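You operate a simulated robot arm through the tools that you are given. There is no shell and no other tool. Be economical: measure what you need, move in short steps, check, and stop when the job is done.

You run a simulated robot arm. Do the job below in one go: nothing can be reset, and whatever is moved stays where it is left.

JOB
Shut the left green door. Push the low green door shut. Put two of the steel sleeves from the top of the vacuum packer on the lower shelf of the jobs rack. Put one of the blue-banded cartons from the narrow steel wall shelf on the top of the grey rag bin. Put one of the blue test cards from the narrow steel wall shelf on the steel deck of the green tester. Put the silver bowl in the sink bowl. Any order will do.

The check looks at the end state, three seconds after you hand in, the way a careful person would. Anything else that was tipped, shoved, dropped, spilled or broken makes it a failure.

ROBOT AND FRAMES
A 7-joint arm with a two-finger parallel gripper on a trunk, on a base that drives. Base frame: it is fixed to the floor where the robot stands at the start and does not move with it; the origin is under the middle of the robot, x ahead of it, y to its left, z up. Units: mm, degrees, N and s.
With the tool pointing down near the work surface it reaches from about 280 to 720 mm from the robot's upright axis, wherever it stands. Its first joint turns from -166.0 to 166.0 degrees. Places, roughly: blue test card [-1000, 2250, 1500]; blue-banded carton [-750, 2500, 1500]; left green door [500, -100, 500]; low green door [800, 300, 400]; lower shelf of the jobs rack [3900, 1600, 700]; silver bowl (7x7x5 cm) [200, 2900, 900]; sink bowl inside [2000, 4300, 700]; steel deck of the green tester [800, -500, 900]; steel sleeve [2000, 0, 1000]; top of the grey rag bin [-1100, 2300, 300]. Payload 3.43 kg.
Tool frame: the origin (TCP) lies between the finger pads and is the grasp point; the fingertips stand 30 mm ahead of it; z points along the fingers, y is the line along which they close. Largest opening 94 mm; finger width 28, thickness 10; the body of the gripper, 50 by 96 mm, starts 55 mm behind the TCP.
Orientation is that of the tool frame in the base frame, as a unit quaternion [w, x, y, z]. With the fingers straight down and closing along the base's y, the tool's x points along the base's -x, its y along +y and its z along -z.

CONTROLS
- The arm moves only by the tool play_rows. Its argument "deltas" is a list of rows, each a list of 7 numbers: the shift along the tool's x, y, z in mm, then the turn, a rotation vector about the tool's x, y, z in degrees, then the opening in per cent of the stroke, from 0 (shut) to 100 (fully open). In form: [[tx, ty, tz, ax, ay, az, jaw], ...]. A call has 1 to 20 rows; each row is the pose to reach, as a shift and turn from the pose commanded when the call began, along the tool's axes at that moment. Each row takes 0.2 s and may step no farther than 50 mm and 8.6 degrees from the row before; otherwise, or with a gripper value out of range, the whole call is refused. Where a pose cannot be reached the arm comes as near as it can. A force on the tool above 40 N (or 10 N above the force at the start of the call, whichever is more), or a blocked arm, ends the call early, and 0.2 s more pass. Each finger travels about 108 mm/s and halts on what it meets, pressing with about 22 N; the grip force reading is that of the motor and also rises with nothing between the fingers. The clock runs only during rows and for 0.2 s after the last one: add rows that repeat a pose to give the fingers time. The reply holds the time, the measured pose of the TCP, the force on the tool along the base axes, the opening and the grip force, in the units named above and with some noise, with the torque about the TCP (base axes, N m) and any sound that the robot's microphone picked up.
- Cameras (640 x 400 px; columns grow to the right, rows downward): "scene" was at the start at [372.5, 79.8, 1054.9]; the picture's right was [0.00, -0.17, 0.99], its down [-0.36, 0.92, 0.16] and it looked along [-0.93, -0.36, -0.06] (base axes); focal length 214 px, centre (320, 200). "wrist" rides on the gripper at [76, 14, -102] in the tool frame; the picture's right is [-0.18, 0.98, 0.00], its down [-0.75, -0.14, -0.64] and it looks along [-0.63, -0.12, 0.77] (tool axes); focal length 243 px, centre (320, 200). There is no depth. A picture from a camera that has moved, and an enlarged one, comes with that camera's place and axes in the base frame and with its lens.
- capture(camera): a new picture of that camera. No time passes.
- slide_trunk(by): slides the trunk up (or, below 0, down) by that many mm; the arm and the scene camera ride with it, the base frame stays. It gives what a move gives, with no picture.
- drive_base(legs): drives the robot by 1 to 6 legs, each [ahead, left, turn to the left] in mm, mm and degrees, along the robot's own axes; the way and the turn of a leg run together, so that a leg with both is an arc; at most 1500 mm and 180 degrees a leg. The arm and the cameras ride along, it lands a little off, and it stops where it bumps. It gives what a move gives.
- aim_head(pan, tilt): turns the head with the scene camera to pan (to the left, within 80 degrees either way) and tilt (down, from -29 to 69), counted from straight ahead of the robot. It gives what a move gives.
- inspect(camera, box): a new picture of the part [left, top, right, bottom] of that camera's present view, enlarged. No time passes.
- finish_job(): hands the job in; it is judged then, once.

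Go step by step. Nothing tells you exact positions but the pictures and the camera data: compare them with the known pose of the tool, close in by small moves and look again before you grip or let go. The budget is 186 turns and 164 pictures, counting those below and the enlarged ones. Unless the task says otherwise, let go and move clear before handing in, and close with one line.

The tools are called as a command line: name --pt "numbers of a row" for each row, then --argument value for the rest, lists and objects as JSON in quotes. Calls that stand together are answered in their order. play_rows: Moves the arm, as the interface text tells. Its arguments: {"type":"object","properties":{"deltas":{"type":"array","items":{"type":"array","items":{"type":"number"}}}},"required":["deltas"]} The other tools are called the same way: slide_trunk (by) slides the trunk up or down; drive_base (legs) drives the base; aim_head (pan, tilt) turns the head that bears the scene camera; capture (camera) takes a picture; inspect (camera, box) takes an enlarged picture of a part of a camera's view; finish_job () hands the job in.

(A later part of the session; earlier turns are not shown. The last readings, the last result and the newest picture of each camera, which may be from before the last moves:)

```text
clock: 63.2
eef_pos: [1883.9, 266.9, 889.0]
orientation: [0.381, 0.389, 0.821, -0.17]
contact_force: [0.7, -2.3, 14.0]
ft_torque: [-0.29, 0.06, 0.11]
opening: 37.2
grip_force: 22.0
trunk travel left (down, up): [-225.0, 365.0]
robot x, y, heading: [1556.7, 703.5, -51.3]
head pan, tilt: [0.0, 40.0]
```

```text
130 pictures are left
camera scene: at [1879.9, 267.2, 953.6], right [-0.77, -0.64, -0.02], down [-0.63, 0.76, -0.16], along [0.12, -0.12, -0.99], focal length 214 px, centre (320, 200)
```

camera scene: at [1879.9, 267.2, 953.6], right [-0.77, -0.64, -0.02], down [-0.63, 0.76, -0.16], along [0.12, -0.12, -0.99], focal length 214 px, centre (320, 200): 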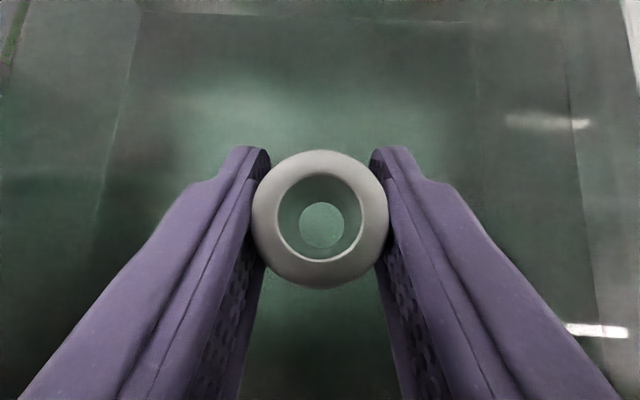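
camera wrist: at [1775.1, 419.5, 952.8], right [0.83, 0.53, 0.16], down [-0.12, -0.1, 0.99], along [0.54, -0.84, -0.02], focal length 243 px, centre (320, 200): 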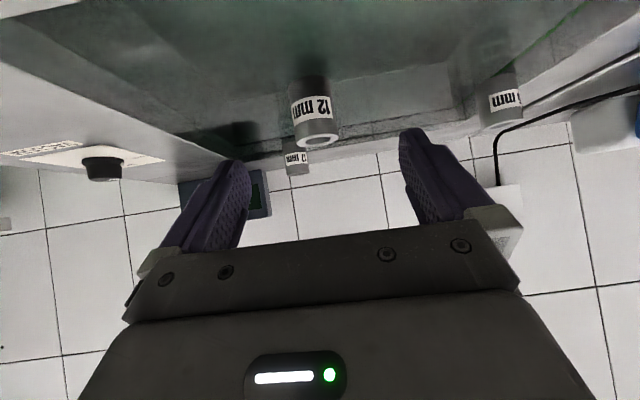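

Sleeve held. Lift, retract, then back off and drive along to the jobs rack for a look.

play_rows --pt "-30 0 -26 0 0 0 20" --pt "-61 0 -52 0 0 0 20" --pt "-92 0 -78 0 0 0 20" --pt "-122 0 -103 0 0 0 20" --pt "-153 0 -129 0 0 0 20" --pt "-130 0 -157 0 0 0 20" --pt "-106 0 -184 0 0 0 20" --pt "-82 0 -212 0 0 0 20" --pt "-58 0 -242 0 0 0 20"

drive_base --legs '[[-350, 0, 0], [0, 1400, 0], [-150, 700, 0]]'

aim_head --pan 0 --tilt -25

capture --camera "scene"

```text
clock: 65.2
eef_pos: [1810.8, 324.5, 1099.4]
orientation: [0.381, 0.389, 0.821, -0.17]
contact_force: [-0.1, -1.2, -1.1]
ft_torque: [-0.01, -0.05, 0.02]
opening: 37.1
grip_force: 21.9
out of reach, approached as far as the arm can: row 8, 9
trunk travel left (down, up): [-225.0, 365.0]
robot x, y, heading: [1553.0, 700.4, -51.4]
head pan, tilt: [0.0, 40.0]
```

```text
clock: 77.7
eef_pos: [3153.3, 2079.1, 1099.8]
orientation: [0.382, 0.38, 0.826, -0.166]
contact_force: [-0.2, 0.8, -1.9]
ft_torque: [-0.02, 0.05, 0.02]
opening: 37.1
grip_force: 21.4
trunk travel left (down, up): [-225.0, 365.0]
robot x, y, heading: [2887.7, 2451.0, -49.7]
head pan, tilt: [0.0, 40.0]
```

```text
clock: 79.1
eef_pos: [3154.1, 2079.7, 1099.3]
orientation: [0.383, 0.379, 0.826, -0.165]
contact_force: [-0.4, 0.5, -1.8]
ft_torque: [0.01, -0.03, 0.02]
opening: 37.2
grip_force: 22.1
trunk travel left (down, up): [-225.0, 365.0]
robot x, y, heading: [2886.3, 2451.3, -49.8]
head pan, tilt: [0.0, -25.0]
```

```text
129 pictures are left
camera scene: at [3183.4, 2039.0, 1247.4], right [-0.75, -0.66, -0.02], down [-0.17, 0.22, -0.96], along [0.64, -0.72, -0.27], focal length 214 px, centre (320, 200)
```

scene: 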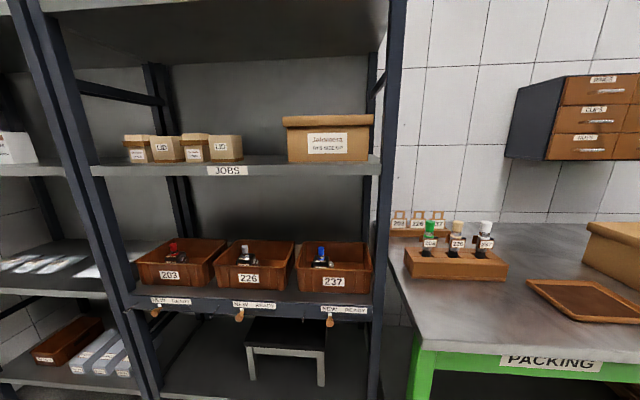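

The jobs rack's lower shelf (with trays 203/226/237) is visible, about z 700. I'll drive closer and look at the free strip of shelf.

drive_base --legs '[[450, 220, 0]]'

slide_trunk --by -150

aim_head --pan 0 --tilt -10

capture --camera "scene"

```text
clock: 82.0
eef_pos: [3604.1, 1883.8, 1097.9]
orientation: [0.382, 0.381, 0.825, -0.166]
contact_force: [0.3, 0.3, -2.4]
ft_torque: [0.04, 0.01, 0.02]
opening: 37.1
grip_force: 22.3
trunk travel left (down, up): [-225.0, 365.0]
robot x, y, heading: [3337.4, 2256.5, -50.1]
head pan, tilt: [0.0, -25.0]
```

```text
clock: 83.7
eef_pos: [3604.4, 1883.8, 950.3]
orientation: [0.382, 0.382, 0.825, -0.166]
contact_force: [0.8, -0.5, -2.5]
ft_torque: [0.06, 0.01, 0.01]
opening: 37.1
grip_force: 21.8
trunk travel left (down, up): [-75.0, 515.0]
robot x, y, heading: [3338.3, 2253.3, -50.0]
head pan, tilt: [0.0, -25.0]
```

```text
clock: 84.5
eef_pos: [3603.7, 1882.4, 948.8]
orientation: [0.382, 0.382, 0.825, -0.166]
contact_force: [0.7, 0.5, -2.3]
ft_torque: [-0.01, -0.02, 0.04]
opening: 37.2
grip_force: 21.5
trunk travel left (down, up): [-75.0, 515.0]
robot x, y, heading: [3343.0, 2250.9, -50.1]
head pan, tilt: [0.0, -10.0]
```

```text
128 pictures are left
camera scene: at [3630.9, 1845.7, 1073.4], right [-0.76, -0.65, -0.02], down [-0.32, 0.4, -0.86], along [0.57, -0.65, -0.51], focal length 214 px, centre (320, 200)
```

scene: 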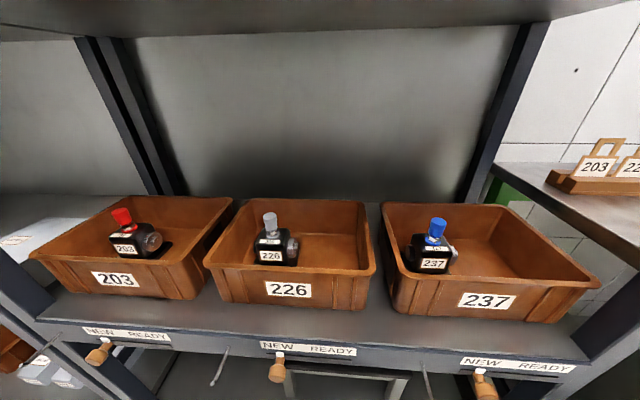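

slide_trunk --by -70

capture --camera "scene"

capture --camera "wrist"

```text
clock: 85.6
eef_pos: [3603.5, 1883.8, 878.1]
orientation: [0.382, 0.381, 0.825, -0.166]
contact_force: [0.2, -0.3, -2.3]
ft_torque: [-0.03, 0.0, -0.02]
opening: 37.2
grip_force: 22.0
trunk travel left (down, up): [-5.0, 585.0]
robot x, y, heading: [3337.3, 2255.4, -50.4]
head pan, tilt: [0.0, -10.0]
```

```text
127 pictures are left
camera scene: at [3630.8, 1845.7, 1003.5], right [-0.76, -0.65, -0.02], down [-0.32, 0.4, -0.86], along [0.57, -0.65, -0.51], focal length 214 px, centre (320, 200)
```

scene: 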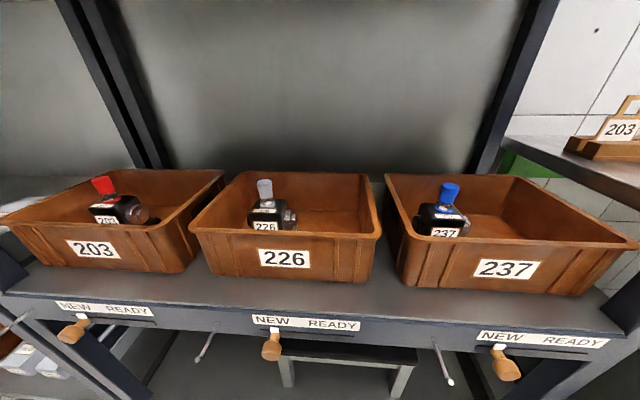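

```text
126 pictures are left
camera wrist: at [3529.8, 1988.9, 888.1], right [0.82, 0.55, 0.16], down [-0.12, -0.11, 0.99], along [0.56, -0.83, -0.02], focal length 243 px, centre (320, 200)
```

wrist: 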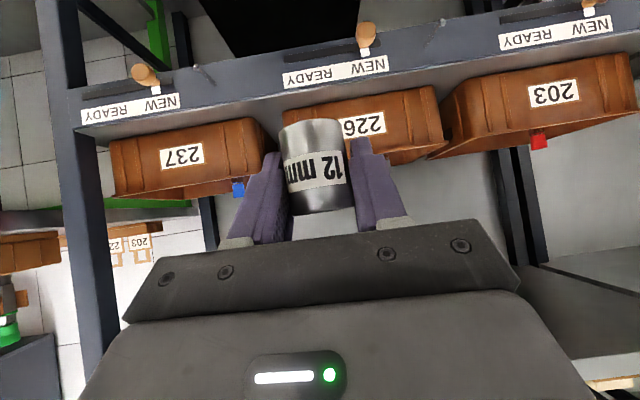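

inspect --camera "scene" --box '[150, 220, 450, 400]'

inspect --camera "wrist" --box '[380, 0, 640, 165]'

```text
2.13 times, centred on (300, 310) of scene
camera zoom: at [3630.8, 1845.7, 1003.5], right [-0.76, -0.65, -0.02], down [-0.32, 0.4, -0.86], along [0.57, -0.65, -0.51], focal length 458 px, centre (363, -35)
```

zoom: 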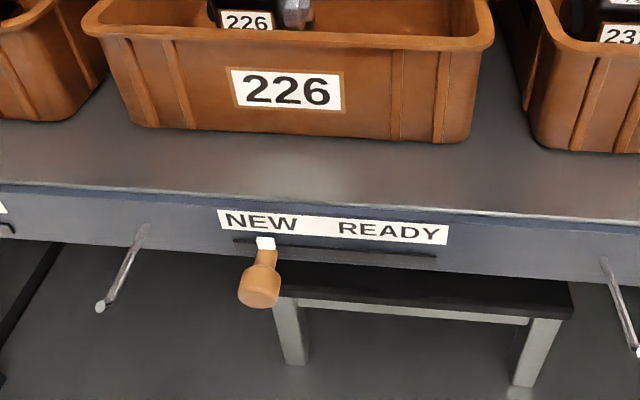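

```text
2.42 times, centred on (510, 82) of wrist
camera zoom: at [3529.8, 1988.9, 888.1], right [0.82, 0.55, 0.16], down [-0.12, -0.11, 0.99], along [0.56, -0.83, -0.02], focal length 588 px, centre (-141, 485)
```

zoom: 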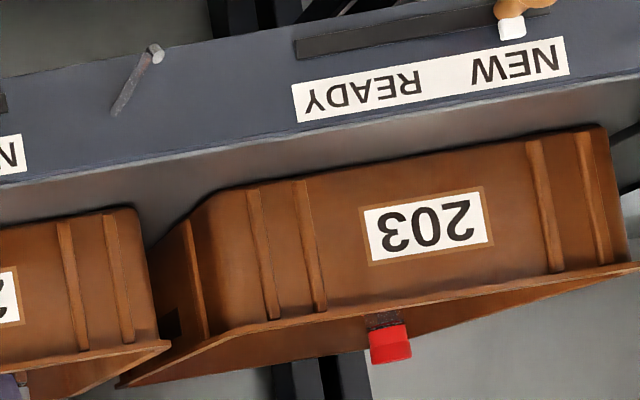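

The shelf's front strip is about 56 mm deep, with a 78 mm gap between trays 203 and 226; I'll put the first sleeve in front of that gap. Drive closer first.

drive_base --legs '[[150, 150, 0]]'

capture --camera "scene"

```text
clock: 87.2
eef_pos: [3813.3, 1857.7, 878.5]
orientation: [0.382, 0.383, 0.824, -0.167]
contact_force: [-0.8, -0.7, -1.8]
ft_torque: [-0.01, 0.01, -0.02]
opening: 37.2
grip_force: 22.0
trunk travel left (down, up): [-5.0, 585.0]
robot x, y, heading: [3548.6, 2227.1, -50.5]
head pan, tilt: [0.0, -10.0]
```

```text
123 pictures are left
camera scene: at [3840.1, 1820.1, 1003.4], right [-0.76, -0.65, -0.02], down [-0.32, 0.4, -0.86], along [0.56, -0.65, -0.51], focal length 214 px, centre (320, 200)
```

scene: 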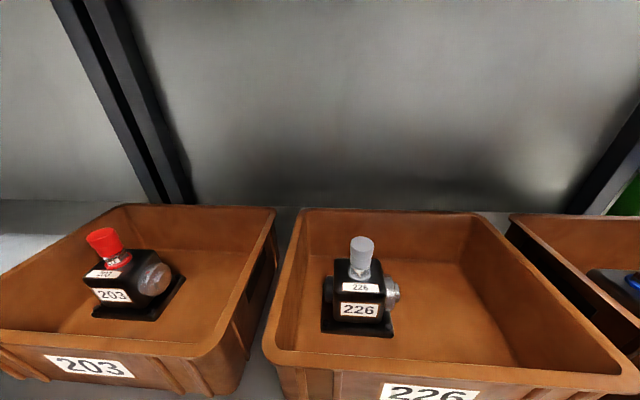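

play_rows --pt "-15 27 18 0 0 0 20" --pt "-30 54 36 0 0 0 20" --pt "-44 81 53 0 0 0 20"

aim_head --pan 0 --tilt 35

capture --camera "scene"

capture --camera "wrist"

```text
clock: 88.0
eef_pos: [3919.9, 1857.8, 881.2]
orientation: [0.382, 0.384, 0.824, -0.167]
contact_force: [0.1, 0.2, -2.2]
ft_torque: [-0.01, -0.04, -0.01]
opening: 37.0
grip_force: 21.9
trunk travel left (down, up): [-5.0, 585.0]
robot x, y, heading: [3548.8, 2231.8, -50.7]
head pan, tilt: [0.0, -10.0]
```

```text
clock: 89.1
eef_pos: [3919.4, 1858.6, 881.8]
orientation: [0.382, 0.384, 0.824, -0.167]
contact_force: [0.1, -1.0, -1.2]
ft_torque: [0.02, -0.01, -0.01]
opening: 37.1
grip_force: 22.1
trunk travel left (down, up): [-5.0, 585.0]
robot x, y, heading: [3550.6, 2231.7, -50.5]
head pan, tilt: [0.0, 35.0]
```

```text
122 pictures are left
camera scene: at [3919.8, 1854.5, 949.5], right [-0.76, -0.65, -0.02], down [-0.63, 0.74, -0.25], along [0.17, -0.18, -0.97], focal length 214 px, centre (320, 200)
```

scene: 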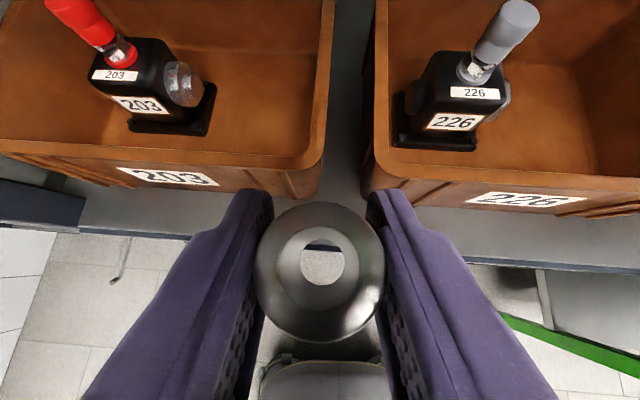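

```text
121 pictures are left
camera wrist: at [3847.2, 1964.4, 890.7], right [0.82, 0.55, 0.16], down [-0.12, -0.11, 0.99], along [0.55, -0.83, -0.03], focal length 243 px, centre (320, 200)
```

wrist: 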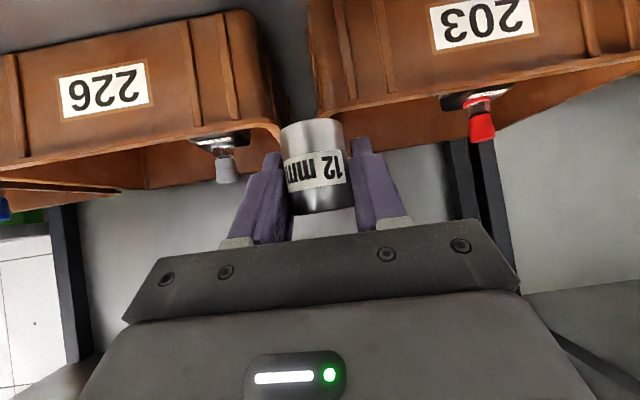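

play_rows --pt "28 -5 19 0 0 0 20" --pt "55 -9 38 0 0 0 20" --pt "83 -14 57 0 0 0 20" --pt "111 -18 77 0 0 0 20" --pt "100 -19 90 0 0 0 20" --pt "89 -20 103 0 0 0 20" --pt "79 -21 115 0 0 0 20"

capture --camera "scene"

capture --camera "wrist"

```text
clock: 90.3
eef_pos: [3899.2, 1857.6, 743.6]
orientation: [0.379, 0.384, 0.825, -0.166]
contact_force: [-16.3, 21.2, 31.5]
ft_torque: [-0.55, 0.8, -0.75]
opening: 37.2
grip_force: 21.5
trunk travel left (down, up): [-5.0, 585.0]
robot x, y, heading: [3549.5, 2233.9, -50.4]
head pan, tilt: [0.0, 35.0]
stopped in row 5: the force on the tool passed its limit at 60 N (the readings are from after the stop); the commanded pose is now the measured one
```

```text
120 pictures are left
camera scene: at [3899.3, 1854.0, 811.6], right [-0.76, -0.65, -0.02], down [-0.63, 0.74, -0.24], along [0.17, -0.17, -0.97], focal length 214 px, centre (320, 200)
```

scene: 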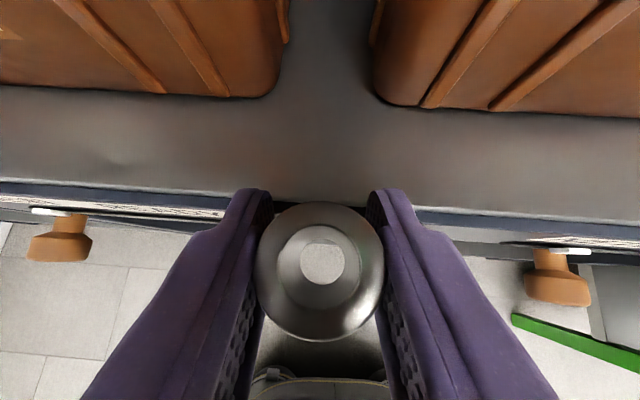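

```text
119 pictures are left
camera wrist: at [3826.3, 1964.0, 753.8], right [0.82, 0.55, 0.16], down [-0.11, -0.11, 0.99], along [0.56, -0.83, -0.03], focal length 243 px, centre (320, 200)
```

wrist: 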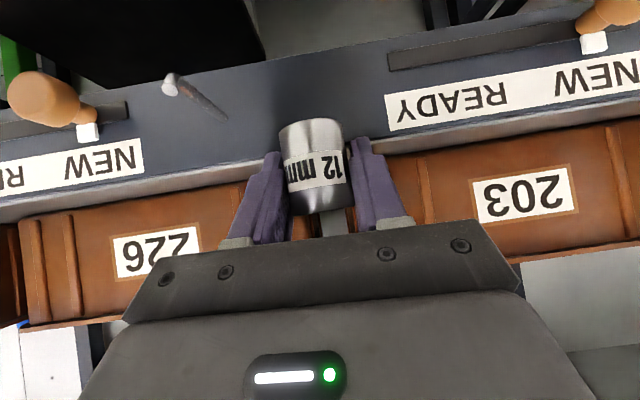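

The shelf is higher than thought (≈733) and the strip is narrow, so this 50° grip would nudge the trays. I'll set the sleeve down temporarily on the upper JOBS shelf and regrip it more upright; back out and raise the trunk to look.

play_rows --pt "5 0 -20 0 0 0 20" --pt "20 0 -50 0 0 0 20" --pt "45 0 -85 0 0 0 20" --pt "60 0 -110 0 0 0 20"

slide_trunk --by 470

aim_head --pan 0 --tilt 0

capture --camera "scene"

```text
clock: 91.3
eef_pos: [3852.5, 1918.5, 753.7]
orientation: [0.376, 0.385, 0.827, -0.164]
contact_force: [0.1, -0.4, -2.7]
ft_torque: [-0.04, -0.02, 0.0]
opening: 37.2
grip_force: 21.6
out of reach, approached as far as the arm can: row 3, 4
trunk travel left (down, up): [-5.0, 585.0]
robot x, y, heading: [3552.6, 2234.9, -50.6]
head pan, tilt: [0.0, 35.0]
```

```text
refused: 470 is not a number from -400 to 400
```

```text
clock: 92.3
eef_pos: [3852.3, 1919.1, 753.3]
orientation: [0.377, 0.384, 0.826, -0.166]
contact_force: [0.5, -0.2, -2.0]
ft_torque: [0.01, 0.01, -0.02]
opening: 37.1
grip_force: 21.9
trunk travel left (down, up): [-5.0, 585.0]
robot x, y, heading: [3552.5, 2234.1, -50.8]
head pan, tilt: [0.0, 0.0]
```

```text
118 pictures are left
camera scene: at [3877.5, 1884.1, 862.6], right [-0.76, -0.65, -0.02], down [-0.42, 0.51, -0.75], along [0.5, -0.56, -0.66], focal length 214 px, centre (320, 200)
```

scene: 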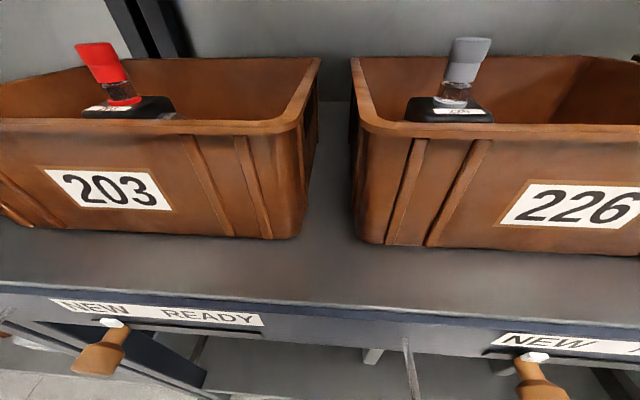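

slide_trunk --by 400

slide_trunk --by 120

capture --camera "scene"

```text
clock: 96.2
eef_pos: [3852.7, 1917.8, 1154.0]
orientation: [0.377, 0.385, 0.826, -0.165]
contact_force: [-0.5, 0.4, -1.9]
ft_torque: [-0.03, 0.01, -0.03]
opening: 37.2
grip_force: 22.1
trunk travel left (down, up): [-405.0, 185.0]
robot x, y, heading: [3546.1, 2236.5, -50.4]
head pan, tilt: [0.0, 0.0]
```

```text
clock: 97.7
eef_pos: [3853.3, 1918.3, 1274.0]
orientation: [0.375, 0.385, 0.827, -0.165]
contact_force: [0.1, 0.2, -2.5]
ft_torque: [0.01, -0.01, -0.01]
opening: 37.3
grip_force: 21.8
trunk travel left (down, up): [-525.0, 65.0]
robot x, y, heading: [3546.9, 2235.3, -50.7]
head pan, tilt: [0.0, 0.0]
```

```text
117 pictures are left
camera scene: at [3877.7, 1883.9, 1382.5], right [-0.76, -0.65, -0.02], down [-0.42, 0.51, -0.75], along [0.5, -0.56, -0.66], focal length 214 px, centre (320, 200)
```

scene: 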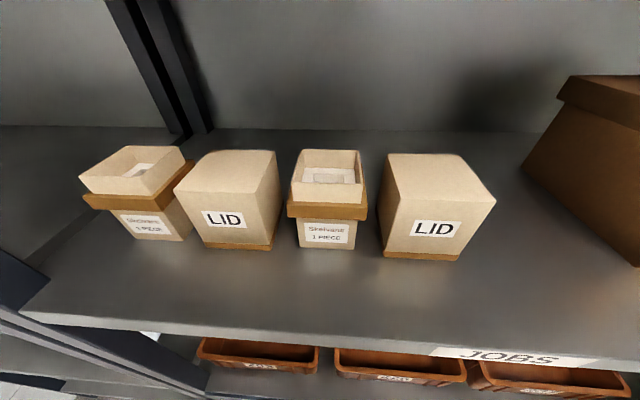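

play_rows --pt "-18 -2 26 0 0 0 20" --pt "-35 -3 52 0 0 0 20" --pt "-53 -5 78 0 0 0 20" --pt "-70 -6 105 0 0 0 20"

capture --camera "scene"

capture --camera "wrist"

```text
clock: 98.7
eef_pos: [3930.7, 1820.1, 1258.5]
orientation: [0.377, 0.384, 0.827, -0.164]
contact_force: [0.1, -0.1, -1.6]
ft_torque: [0.0, 0.0, 0.0]
opening: 37.1
grip_force: 22.5
trunk travel left (down, up): [-525.0, 65.0]
robot x, y, heading: [3550.9, 2229.0, -50.6]
head pan, tilt: [0.0, 0.0]
```

```text
116 pictures are left
camera scene: at [3955.5, 1785.5, 1367.2], right [-0.76, -0.65, -0.02], down [-0.42, 0.51, -0.75], along [0.5, -0.56, -0.66], focal length 214 px, centre (320, 200)
```

scene: 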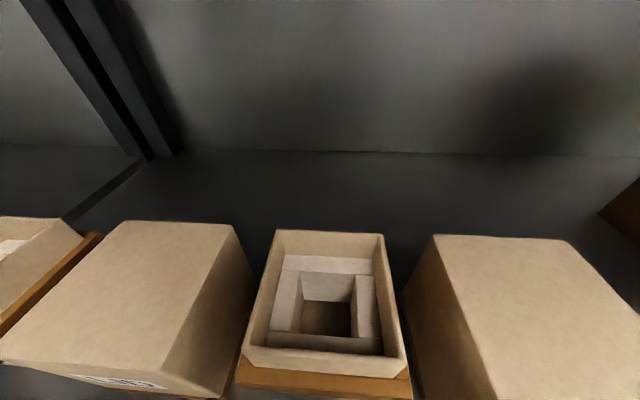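

```text
115 pictures are left
camera wrist: at [3857.8, 1925.7, 1269.4], right [0.82, 0.54, 0.15], down [-0.11, -0.12, 0.99], along [0.56, -0.83, -0.04], focal length 243 px, centre (320, 200)
```

wrist: 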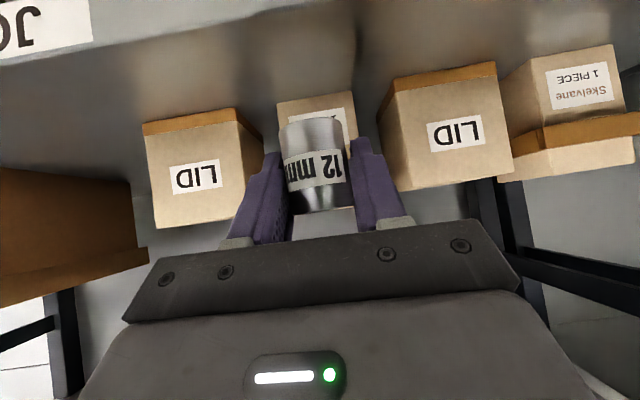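

play_rows --pt "3 0 2.6 0 0 0 20" --pt "6 0 5.1 0 0 0 20" --pt "9.2 0 7.7 0 0 0 20" --pt "10.7 0 9 0 0 0 20" --pt "12.2 0 10.3 0 0 0 20" --pt "13.8 0 11.6 0 0 0 20" --pt "15.3 0 12.9 0 0 0 20" --pt "16.8 0 14.1 0 0 0 20" --pt "18.4 0 15.4 0 0 0 20" --pt "19.9 0 16.7 0 0 0 20"

```text
clock: 100.8
eef_pos: [3929.0, 1820.4, 1230.8]
orientation: [0.377, 0.385, 0.826, -0.165]
contact_force: [0.4, 0.3, -1.5]
ft_torque: [-0.01, -0.01, 0.01]
opening: 37.0
grip_force: 22.3
trunk travel left (down, up): [-525.0, 65.0]
robot x, y, heading: [3554.4, 2233.5, -50.6]
head pan, tilt: [0.0, 0.0]
```

play_rows --pt "1.5 0 1.3 0 0 0 20" --pt "3 0 2.6 0 0 0 20" --pt "4.6 0 3.9 0 0 0 20" --pt "6.1 0 5.1 0 0 0 20" --pt "7.6 0 6.4 0 0 0 20" --pt "9.2 0 7.7 0 0 0 20" --pt "10.7 0 9 0 0 0 20" --pt "12.2 0 10.3 0 0 0 20" --pt "13.8 0 11.6 0 0 0 20" --pt "15.3 0 12.9 0 0 0 20"

capture --camera "wrist"

```text
clock: 103.0
eef_pos: [3929.2, 1821.8, 1211.8]
orientation: [0.378, 0.385, 0.826, -0.166]
contact_force: [-1.1, -0.2, 10.0]
ft_torque: [-0.06, -0.19, -0.01]
opening: 36.9
grip_force: 22.2
trunk travel left (down, up): [-525.0, 65.0]
robot x, y, heading: [3548.2, 2231.5, -50.5]
head pan, tilt: [0.0, 0.0]
```

```text
114 pictures are left
camera wrist: at [3856.5, 1927.4, 1222.3], right [0.82, 0.54, 0.16], down [-0.11, -0.11, 0.99], along [0.56, -0.83, -0.03], focal length 243 px, centre (320, 200)
```

wrist: 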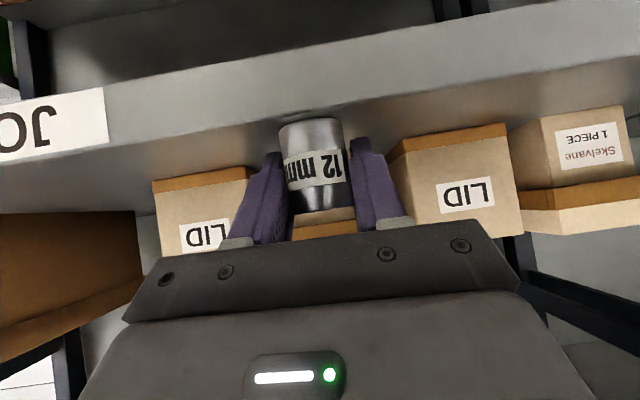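

inspect --camera "wrist" --box '[160, 40, 460, 230]'

aim_head --pan 0 --tilt 45

capture --camera "scene"

```text
2.11 times, centred on (310, 135) of wrist
camera zoom: at [3856.5, 1927.4, 1222.3], right [0.82, 0.54, 0.16], down [-0.11, -0.11, 0.99], along [0.56, -0.83, -0.03], focal length 511 px, centre (341, 337)
```

zoom: 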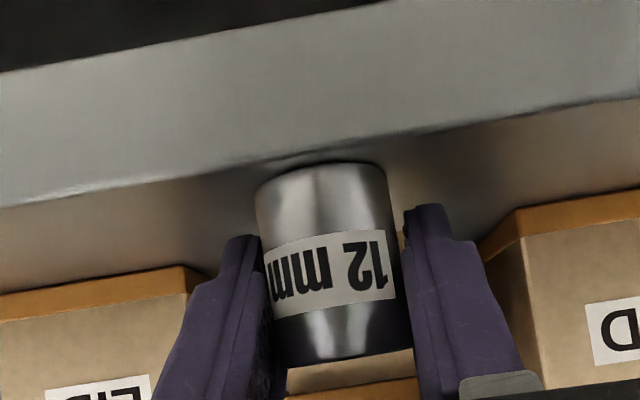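

```text
clock: 104.2
eef_pos: [3928.7, 1822.0, 1212.1]
orientation: [0.377, 0.385, 0.826, -0.166]
contact_force: [0.0, -5.2, 21.3]
ft_torque: [-0.15, -0.3, 0.0]
opening: 37.3
grip_force: 21.4
trunk travel left (down, up): [-525.0, 65.0]
robot x, y, heading: [3550.3, 2232.6, -50.6]
head pan, tilt: [0.0, 45.0]
```

```text
112 pictures are left
camera scene: at [3919.5, 1828.5, 1272.9], right [-0.76, -0.65, -0.02], down [-0.65, 0.76, -0.06], along [0.06, -0.04, -1.0], focal length 214 px, centre (320, 200)
```

scene: 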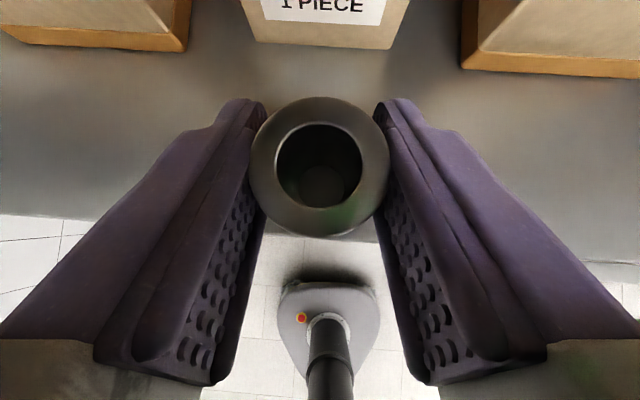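

The sleeve stands close to the edge; I'll shift it 15 mm further in, set it down and release.

play_rows --pt "-4.6 0 -3.9 0 0 0 20" --pt "-9.6 0 2 0 0 0 20" --pt "-14 0 8 0 0 0 20" --pt "-10.5 0 10.7 0 0 0 20" --pt "-9.6 0 11.5 0 0 0 20" --pt "-9.6 0 11.5 0 0 0 45" --pt "-9.6 0 11.5 0 0 0 60" --pt "-9.6 0 11.5 0 0 0 60" --pt "-9.6 0 0 0 0 0 60" --pt "-9.6 0 -30 0 0 0 60" --pt "-9.6 0 -70 0 0 0 60" --pt "-9.6 0 -110 0 0 0 60"

capture --camera "scene"

```text
clock: 106.8
eef_pos: [3878.3, 1880.8, 1292.9]
orientation: [0.377, 0.384, 0.826, -0.165]
contact_force: [-0.7, 0.7, 0.4]
ft_torque: [0.0, 0.01, -0.01]
opening: 56.6
grip_force: 0.1
trunk travel left (down, up): [-525.0, 65.0]
robot x, y, heading: [3551.2, 2233.6, -50.5]
head pan, tilt: [0.0, 45.0]
```

```text
111 pictures are left
camera scene: at [3868.1, 1888.7, 1354.4], right [-0.76, -0.65, -0.02], down [-0.65, 0.76, -0.06], along [0.05, -0.04, -1.0], focal length 214 px, centre (320, 200)
```

scene: 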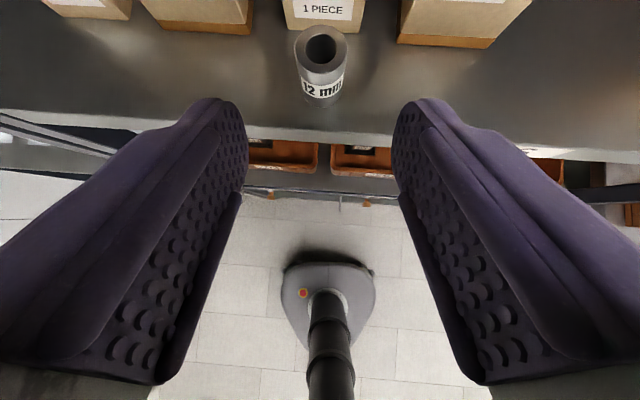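

play_rows --pt "0 0 0 0 8 0 80" --pt "0 0 0 0 16 0 80" --pt "0 0 0 0 24 0 80" --pt "0 0 0 0 30 0 80"

play_rows --pt "-29 0 11 0 0 0 80" --pt "-58 0 21 0 0 0 80" --pt "-87 0 32 0 0 0 80"

aim_head --pan 0 --tilt 20

capture --camera "scene"

capture --camera "wrist"

```text
clock: 107.8
eef_pos: [3880.2, 1879.1, 1291.1]
orientation: [0.149, 0.415, 0.896, -0.059]
contact_force: [-0.7, -0.3, -1.3]
ft_torque: [0.03, -0.01, -0.03]
opening: 75.1
grip_force: 0.1
trunk travel left (down, up): [-525.0, 65.0]
robot x, y, heading: [3549.5, 2234.8, -50.8]
head pan, tilt: [0.0, 45.0]
```

```text
clock: 108.6
eef_pos: [3941.1, 1806.6, 1288.4]
orientation: [0.149, 0.414, 0.896, -0.06]
contact_force: [0.2, 0.0, -0.8]
ft_torque: [0.02, 0.01, -0.01]
opening: 75.3
grip_force: 0.1
trunk travel left (down, up): [-525.0, 65.0]
robot x, y, heading: [3550.1, 2231.7, -50.5]
head pan, tilt: [0.0, 45.0]
```

```text
clock: 109.5
eef_pos: [3940.6, 1808.4, 1289.3]
orientation: [0.15, 0.414, 0.896, -0.059]
contact_force: [0.7, 0.5, 0.2]
ft_torque: [-0.01, 0.0, -0.01]
opening: 75.1
grip_force: 0.1
trunk travel left (down, up): [-525.0, 65.0]
robot x, y, heading: [3548.1, 2230.0, -50.4]
head pan, tilt: [0.0, 20.0]
```

```text
110 pictures are left
camera scene: at [3978.1, 1759.9, 1348.4], right [-0.76, -0.65, -0.02], down [-0.65, 0.76, 0.03], along [0.0, 0.03, -1.0], focal length 214 px, centre (320, 200)
```

scene: 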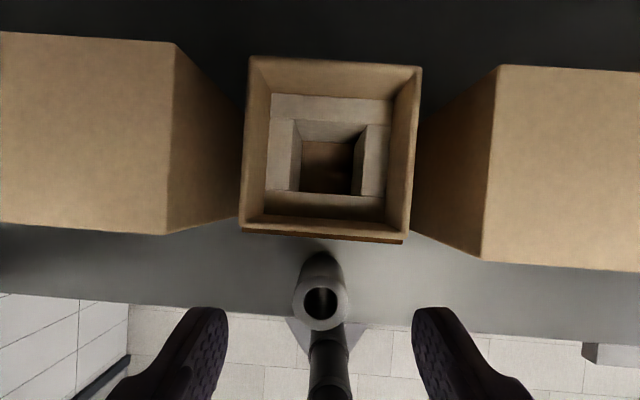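

```text
109 pictures are left
camera wrist: at [3881.2, 1896.1, 1361.9], right [0.86, 0.51, 0.08], down [0.21, -0.49, 0.85], along [0.46, -0.71, -0.53], focal length 243 px, centre (320, 200)
```

wrist: 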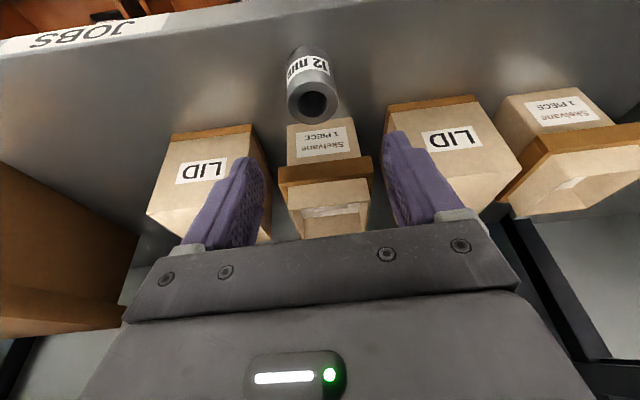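

play_rows --pt "9 0 21 0 0 0 80" --pt "18 -1 42 0 0 0 80" --pt "26 -1 63 0 0 0 80" --pt "26 -1 63 0 0 0 50" --pt "26 -1 63 0 0 0 20" --pt "26 -1 63 0 0 0 20" --pt "26 -1 63 0 0 0 20"

capture --camera "wrist"

```text
clock: 111.1
eef_pos: [3939.5, 1810.4, 1222.7]
orientation: [0.15, 0.414, 0.896, -0.059]
contact_force: [-0.1, 0.1, -0.2]
ft_torque: [0.0, 0.05, 0.0]
opening: 33.2
grip_force: 22.0
trunk travel left (down, up): [-525.0, 65.0]
robot x, y, heading: [3550.6, 2228.0, -50.5]
head pan, tilt: [0.0, 20.0]
```

```text
108 pictures are left
camera wrist: at [3879.4, 1898.6, 1294.8], right [0.86, 0.51, 0.08], down [0.21, -0.49, 0.85], along [0.46, -0.71, -0.53], focal length 243 px, centre (320, 200)
```

wrist: 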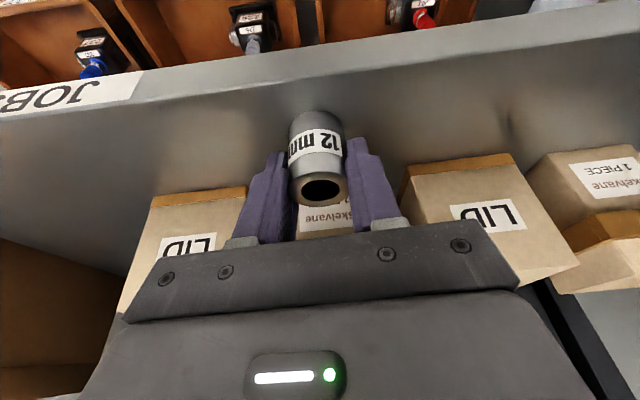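

aim_head --pan 0 --tilt 50

capture --camera "scene"

inspect --camera "wrist" --box '[220, 80, 420, 260]'

```text
clock: 112.0
eef_pos: [3938.2, 1810.2, 1221.7]
orientation: [0.15, 0.415, 0.896, -0.059]
contact_force: [-0.1, 0.4, -0.1]
ft_torque: [-0.01, 0.06, -0.03]
opening: 33.2
grip_force: 22.3
trunk travel left (down, up): [-525.0, 65.0]
robot x, y, heading: [3549.2, 2234.5, -50.5]
head pan, tilt: [0.0, 50.0]
```

```text
107 pictures are left
camera scene: at [3945.0, 1798.9, 1282.2], right [-0.76, -0.65, -0.02], down [-0.56, 0.64, 0.52], along [-0.33, 0.41, -0.85], focal length 214 px, centre (320, 200)
```

scene: 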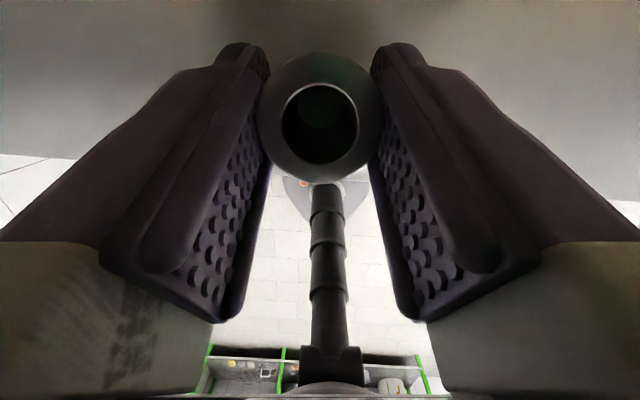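

```text
2.22 times, centred on (320, 170) of wrist
camera zoom: at [3879.4, 1898.5, 1294.9], right [0.86, 0.51, 0.08], down [0.21, -0.49, 0.85], along [0.46, -0.71, -0.53], focal length 539 px, centre (320, 267)
```

zoom: 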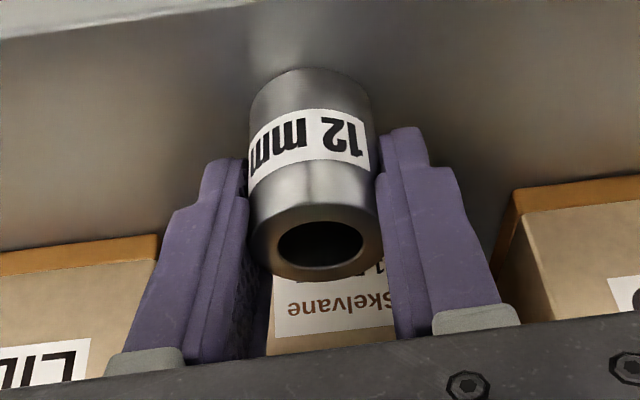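

play_rows --pt "-5 0 -14 0 0 0 15" --pt "-10 0 -28 0 0 0 15" --pt "-17 0 -47 0 0 0 15" --pt "-24 0 -66 0 0 0 15"

inspect --camera "wrist" --box '[220, 60, 420, 240]'

```text
clock: 113.0
eef_pos: [3937.6, 1810.5, 1289.4]
orientation: [0.149, 0.414, 0.896, -0.06]
contact_force: [0.0, 0.5, -1.6]
ft_torque: [0.01, 0.0, 0.01]
opening: 33.3
grip_force: 22.0
trunk travel left (down, up): [-525.0, 65.0]
robot x, y, heading: [3551.0, 2234.7, -50.5]
head pan, tilt: [0.0, 50.0]
```

```text
2.22 times, centred on (320, 150) of wrist
camera zoom: at [3878.5, 1898.2, 1361.4], right [0.86, 0.51, 0.08], down [0.21, -0.49, 0.85], along [0.46, -0.71, -0.53], focal length 539 px, centre (320, 311)
```

zoom: 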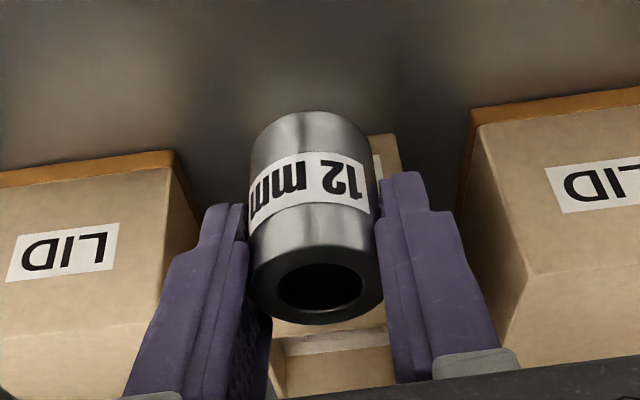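

play_rows --pt "38 0 -14 0 0 0 15" --pt "75 0 -27 0 0 0 15" --pt "113 0 -41 0 0 0 15"

slide_trunk --by -400

slide_trunk --by -75

aim_head --pan 0 --tilt 25

capture --camera "scene"

capture --camera "wrist"

```text
clock: 113.8
eef_pos: [3857.8, 1903.8, 1295.6]
orientation: [0.149, 0.414, 0.896, -0.059]
contact_force: [0.3, 0.4, -2.3]
ft_torque: [-0.04, 0.01, -0.02]
opening: 33.5
grip_force: 22.0
trunk travel left (down, up): [-525.0, 65.0]
robot x, y, heading: [3550.1, 2233.3, -50.4]
head pan, tilt: [0.0, 50.0]
```

```text
clock: 117.6
eef_pos: [3858.4, 1900.1, 894.5]
orientation: [0.15, 0.414, 0.896, -0.06]
contact_force: [0.2, -1.0, -1.4]
ft_torque: [0.01, -0.01, -0.03]
opening: 33.3
grip_force: 21.2
trunk travel left (down, up): [-125.0, 465.0]
robot x, y, heading: [3548.4, 2231.3, -50.5]
head pan, tilt: [0.0, 50.0]
```

```text
clock: 118.8
eef_pos: [3859.3, 1901.6, 819.4]
orientation: [0.15, 0.414, 0.896, -0.059]
contact_force: [1.6, 0.0, -2.3]
ft_torque: [-0.04, 0.02, 0.02]
opening: 33.1
grip_force: 21.5
trunk travel left (down, up): [-50.0, 540.0]
robot x, y, heading: [3553.0, 2237.0, -50.5]
head pan, tilt: [0.0, 50.0]
```

```text
clock: 119.7
eef_pos: [3858.4, 1902.4, 819.3]
orientation: [0.15, 0.414, 0.896, -0.058]
contact_force: [-0.2, 0.8, -1.4]
ft_torque: [0.02, 0.01, -0.01]
opening: 33.3
grip_force: 21.9
trunk travel left (down, up): [-50.0, 540.0]
robot x, y, heading: [3545.6, 2234.7, -50.6]
head pan, tilt: [0.0, 25.0]
```

```text
104 pictures are left
camera scene: at [3891.5, 1858.8, 876.8], right [-0.76, -0.65, -0.02], down [-0.65, 0.75, 0.11], along [-0.06, 0.1, -0.99], focal length 214 px, centre (320, 200)
```

scene: 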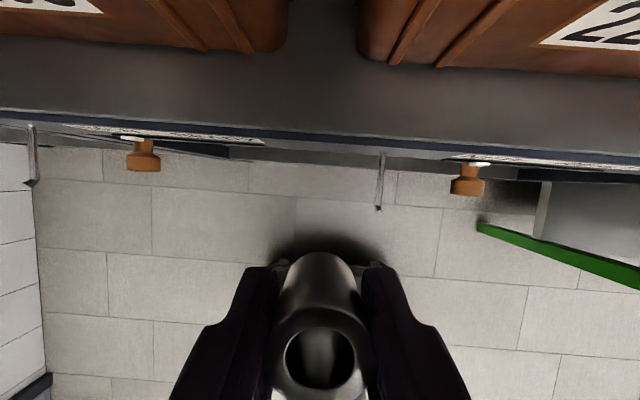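

```text
103 pictures are left
camera wrist: at [3799.7, 1988.9, 892.0], right [0.86, 0.51, 0.08], down [0.21, -0.49, 0.85], along [0.46, -0.71, -0.53], focal length 243 px, centre (320, 200)
```

wrist: 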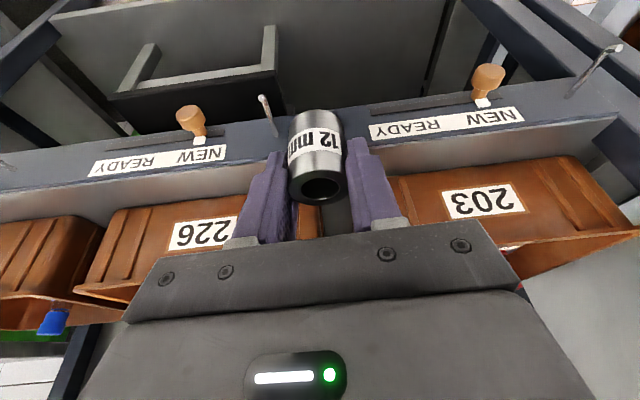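

play_rows --pt "-30 0 18 0 0 0 15" --pt "-61 0 36 0 0 0 15" --pt "-91 0 53 0 0 0 15"

capture --camera "scene"

capture --camera "wrist"

```text
clock: 120.5
eef_pos: [3928.4, 1819.4, 796.8]
orientation: [0.15, 0.414, 0.896, -0.059]
contact_force: [0.4, 0.2, -2.5]
ft_torque: [-0.01, 0.01, -0.03]
opening: 33.3
grip_force: 21.9
trunk travel left (down, up): [-50.0, 540.0]
robot x, y, heading: [3547.2, 2231.1, -50.4]
head pan, tilt: [0.0, 25.0]
```

```text
102 pictures are left
camera scene: at [3960.4, 1778.1, 853.4], right [-0.76, -0.65, -0.02], down [-0.65, 0.75, 0.11], along [-0.06, 0.1, -0.99], focal length 214 px, centre (320, 200)
```

scene: 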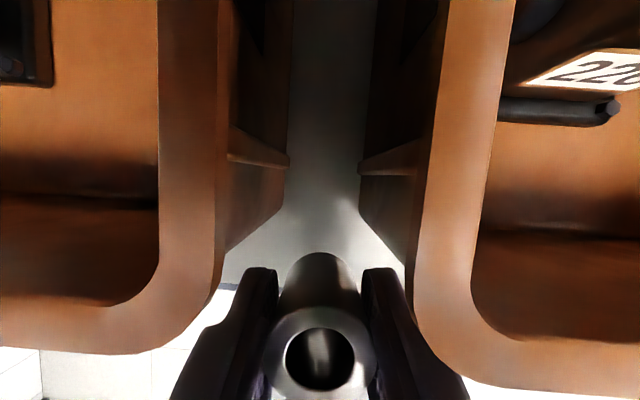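

```text
101 pictures are left
camera wrist: at [3868.6, 1908.2, 868.6], right [0.86, 0.51, 0.08], down [0.21, -0.49, 0.84], along [0.46, -0.71, -0.53], focal length 243 px, centre (320, 200)
```

wrist: 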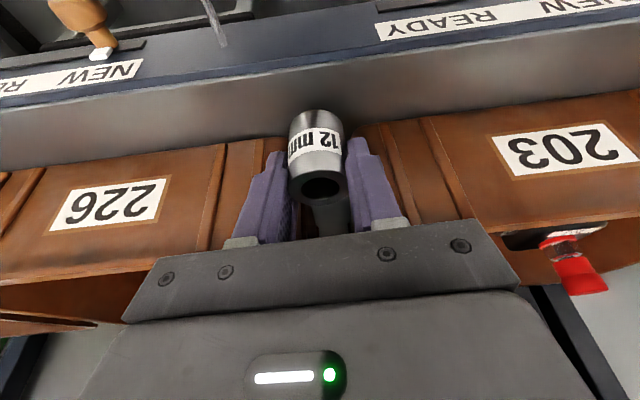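

play_rows --pt "2.8 0 1 0 0 0 15" --pt "4.2 0 4 0 0 0 15" --pt "5.5 0 6.5 0 0 0 15" --pt "6.6 0 9.3 0 0 0 15" --pt "7.2 0 11.2 0 0 0 15" --pt "7.9 0 13.1 0 0 0 15" --pt "8.6 0 15 0 0 0 15" --pt "8.9 0 16 0 0 0 15"

capture --camera "wrist"

```text
clock: 122.2
eef_pos: [3924.7, 1825.5, 779.0]
orientation: [0.15, 0.414, 0.896, -0.06]
contact_force: [-0.8, -0.4, -2.3]
ft_torque: [-0.01, 0.01, -0.02]
opening: 33.6
grip_force: 21.4
trunk travel left (down, up): [-50.0, 540.0]
robot x, y, heading: [3547.7, 2233.6, -50.4]
head pan, tilt: [0.0, 25.0]
```

```text
100 pictures are left
camera wrist: at [3865.0, 1913.9, 851.9], right [0.86, 0.51, 0.08], down [0.21, -0.49, 0.85], along [0.46, -0.71, -0.53], focal length 243 px, centre (320, 200)
```

wrist: 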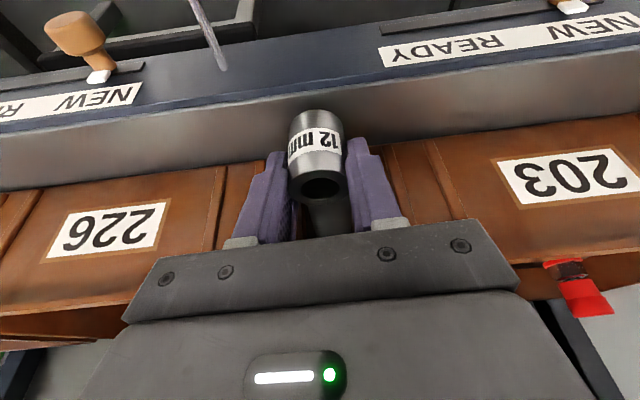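

play_rows --pt "-1.5 0 3 0 0 0 15" --pt "-1.4 0 4.9 0 0 0 15" --pt "-0.8 0 6.7 0 0 0 15" --pt "-0.1 0 8.5 0 0 0 15" --pt "0.6 0 10.4 0 0 0 15" --pt "1.3 0 12.3 0 0 0 15" --pt "2 0 14.2 0 0 0 15"

inspect --camera "wrist" --box '[200, 40, 440, 240]'

```text
clock: 123.8
eef_pos: [3926.0, 1825.1, 764.9]
orientation: [0.15, 0.415, 0.896, -0.059]
contact_force: [-0.7, 0.0, -2.7]
ft_torque: [-0.01, -0.01, 0.0]
opening: 33.5
grip_force: 21.9
trunk travel left (down, up): [-50.0, 540.0]
robot x, y, heading: [3551.8, 2234.3, -50.6]
head pan, tilt: [0.0, 25.0]
```

```text
2.00 times, centred on (320, 140) of wrist
camera zoom: at [3866.0, 1912.6, 837.8], right [0.86, 0.51, 0.08], down [0.21, -0.49, 0.85], along [0.46, -0.71, -0.53], focal length 485 px, centre (320, 320)
```

zoom: 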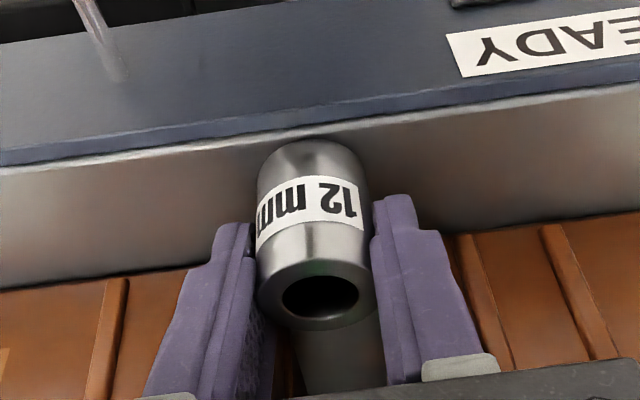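

play_rows --pt "-1 0 -3 0 0 0 15" --pt "-5 0 -1.5 0 0 0 15" --pt "-8.5 0 -0.1 0 0 0 15" --pt "-7.8 0 1.8 0 0 0 15" --pt "-7.1 0 3.7 0 0 0 15" --pt "-6.4 0 5.6 0 0 0 15"

inspect --camera "wrist" --box '[200, 40, 440, 240]'

```text
clock: 125.2
eef_pos: [3931.3, 1817.8, 763.8]
orientation: [0.15, 0.414, 0.896, -0.06]
contact_force: [-0.8, 1.6, -0.5]
ft_torque: [-0.01, 0.04, -0.05]
opening: 33.4
grip_force: 21.9
trunk travel left (down, up): [-50.0, 540.0]
robot x, y, heading: [3549.7, 2230.3, -50.5]
head pan, tilt: [0.0, 25.0]
```

```text
2.00 times, centred on (320, 140) of wrist
camera zoom: at [3871.9, 1905.9, 835.9], right [0.86, 0.51, 0.08], down [0.21, -0.49, 0.85], along [0.46, -0.71, -0.53], focal length 485 px, centre (320, 320)
```

zoom: 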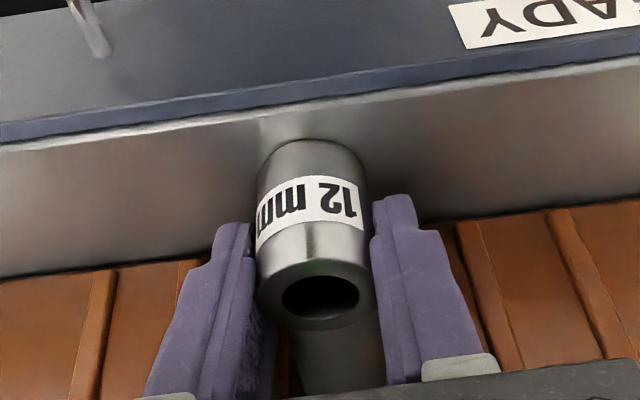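

play_rows --pt "0.5 0 1.5 0 0 0 15" --pt "0.5 0 1.5 0 0 0 38" --pt "0.5 0 1.5 0 0 0 46" --pt "0.5 0 1.5 0 0 0 46" --pt "0.5 0 -8 0 0 0 46" --pt "0.5 0 -25 0 0 0 46" --pt "5 0 -60 0 0 0 46" --pt "20 0 -100 0 0 0 60" --pt "50 0 -130 0 0 0 100" --pt "90 0 -150 0 0 0 100"

capture --camera "scene"

capture --camera "wrist"

```text
clock: 127.5
eef_pos: [3845.5, 1918.4, 878.0]
orientation: [0.15, 0.414, 0.896, -0.059]
contact_force: [0.1, 0.0, -0.3]
ft_torque: [0.02, 0.04, -0.02]
opening: 94.1
grip_force: 0.2
trunk travel left (down, up): [-50.0, 540.0]
robot x, y, heading: [3553.0, 2233.0, -50.5]
head pan, tilt: [0.0, 25.0]
```

```text
97 pictures are left
camera scene: at [3878.4, 1875.2, 935.4], right [-0.76, -0.65, -0.02], down [-0.65, 0.75, 0.11], along [-0.06, 0.1, -0.99], focal length 214 px, centre (320, 200)
```

scene: 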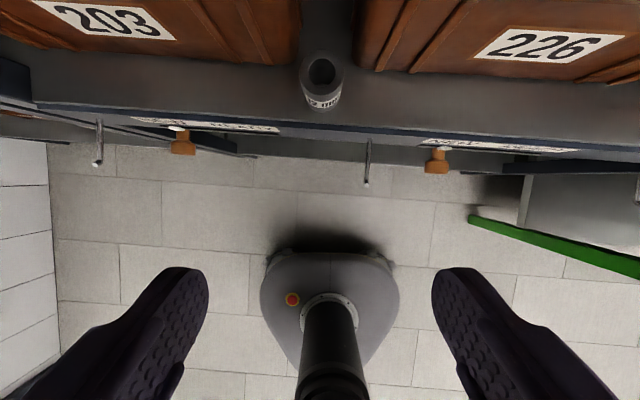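

```text
96 pictures are left
camera wrist: at [3786.6, 2005.4, 950.4], right [0.86, 0.51, 0.08], down [0.21, -0.49, 0.85], along [0.46, -0.71, -0.53], focal length 243 px, centre (320, 200)
```

wrist: 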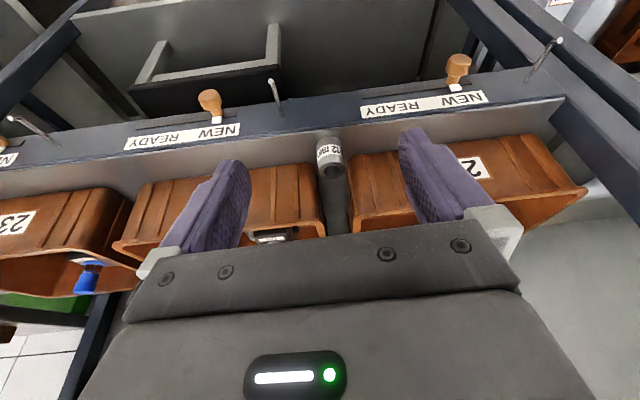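

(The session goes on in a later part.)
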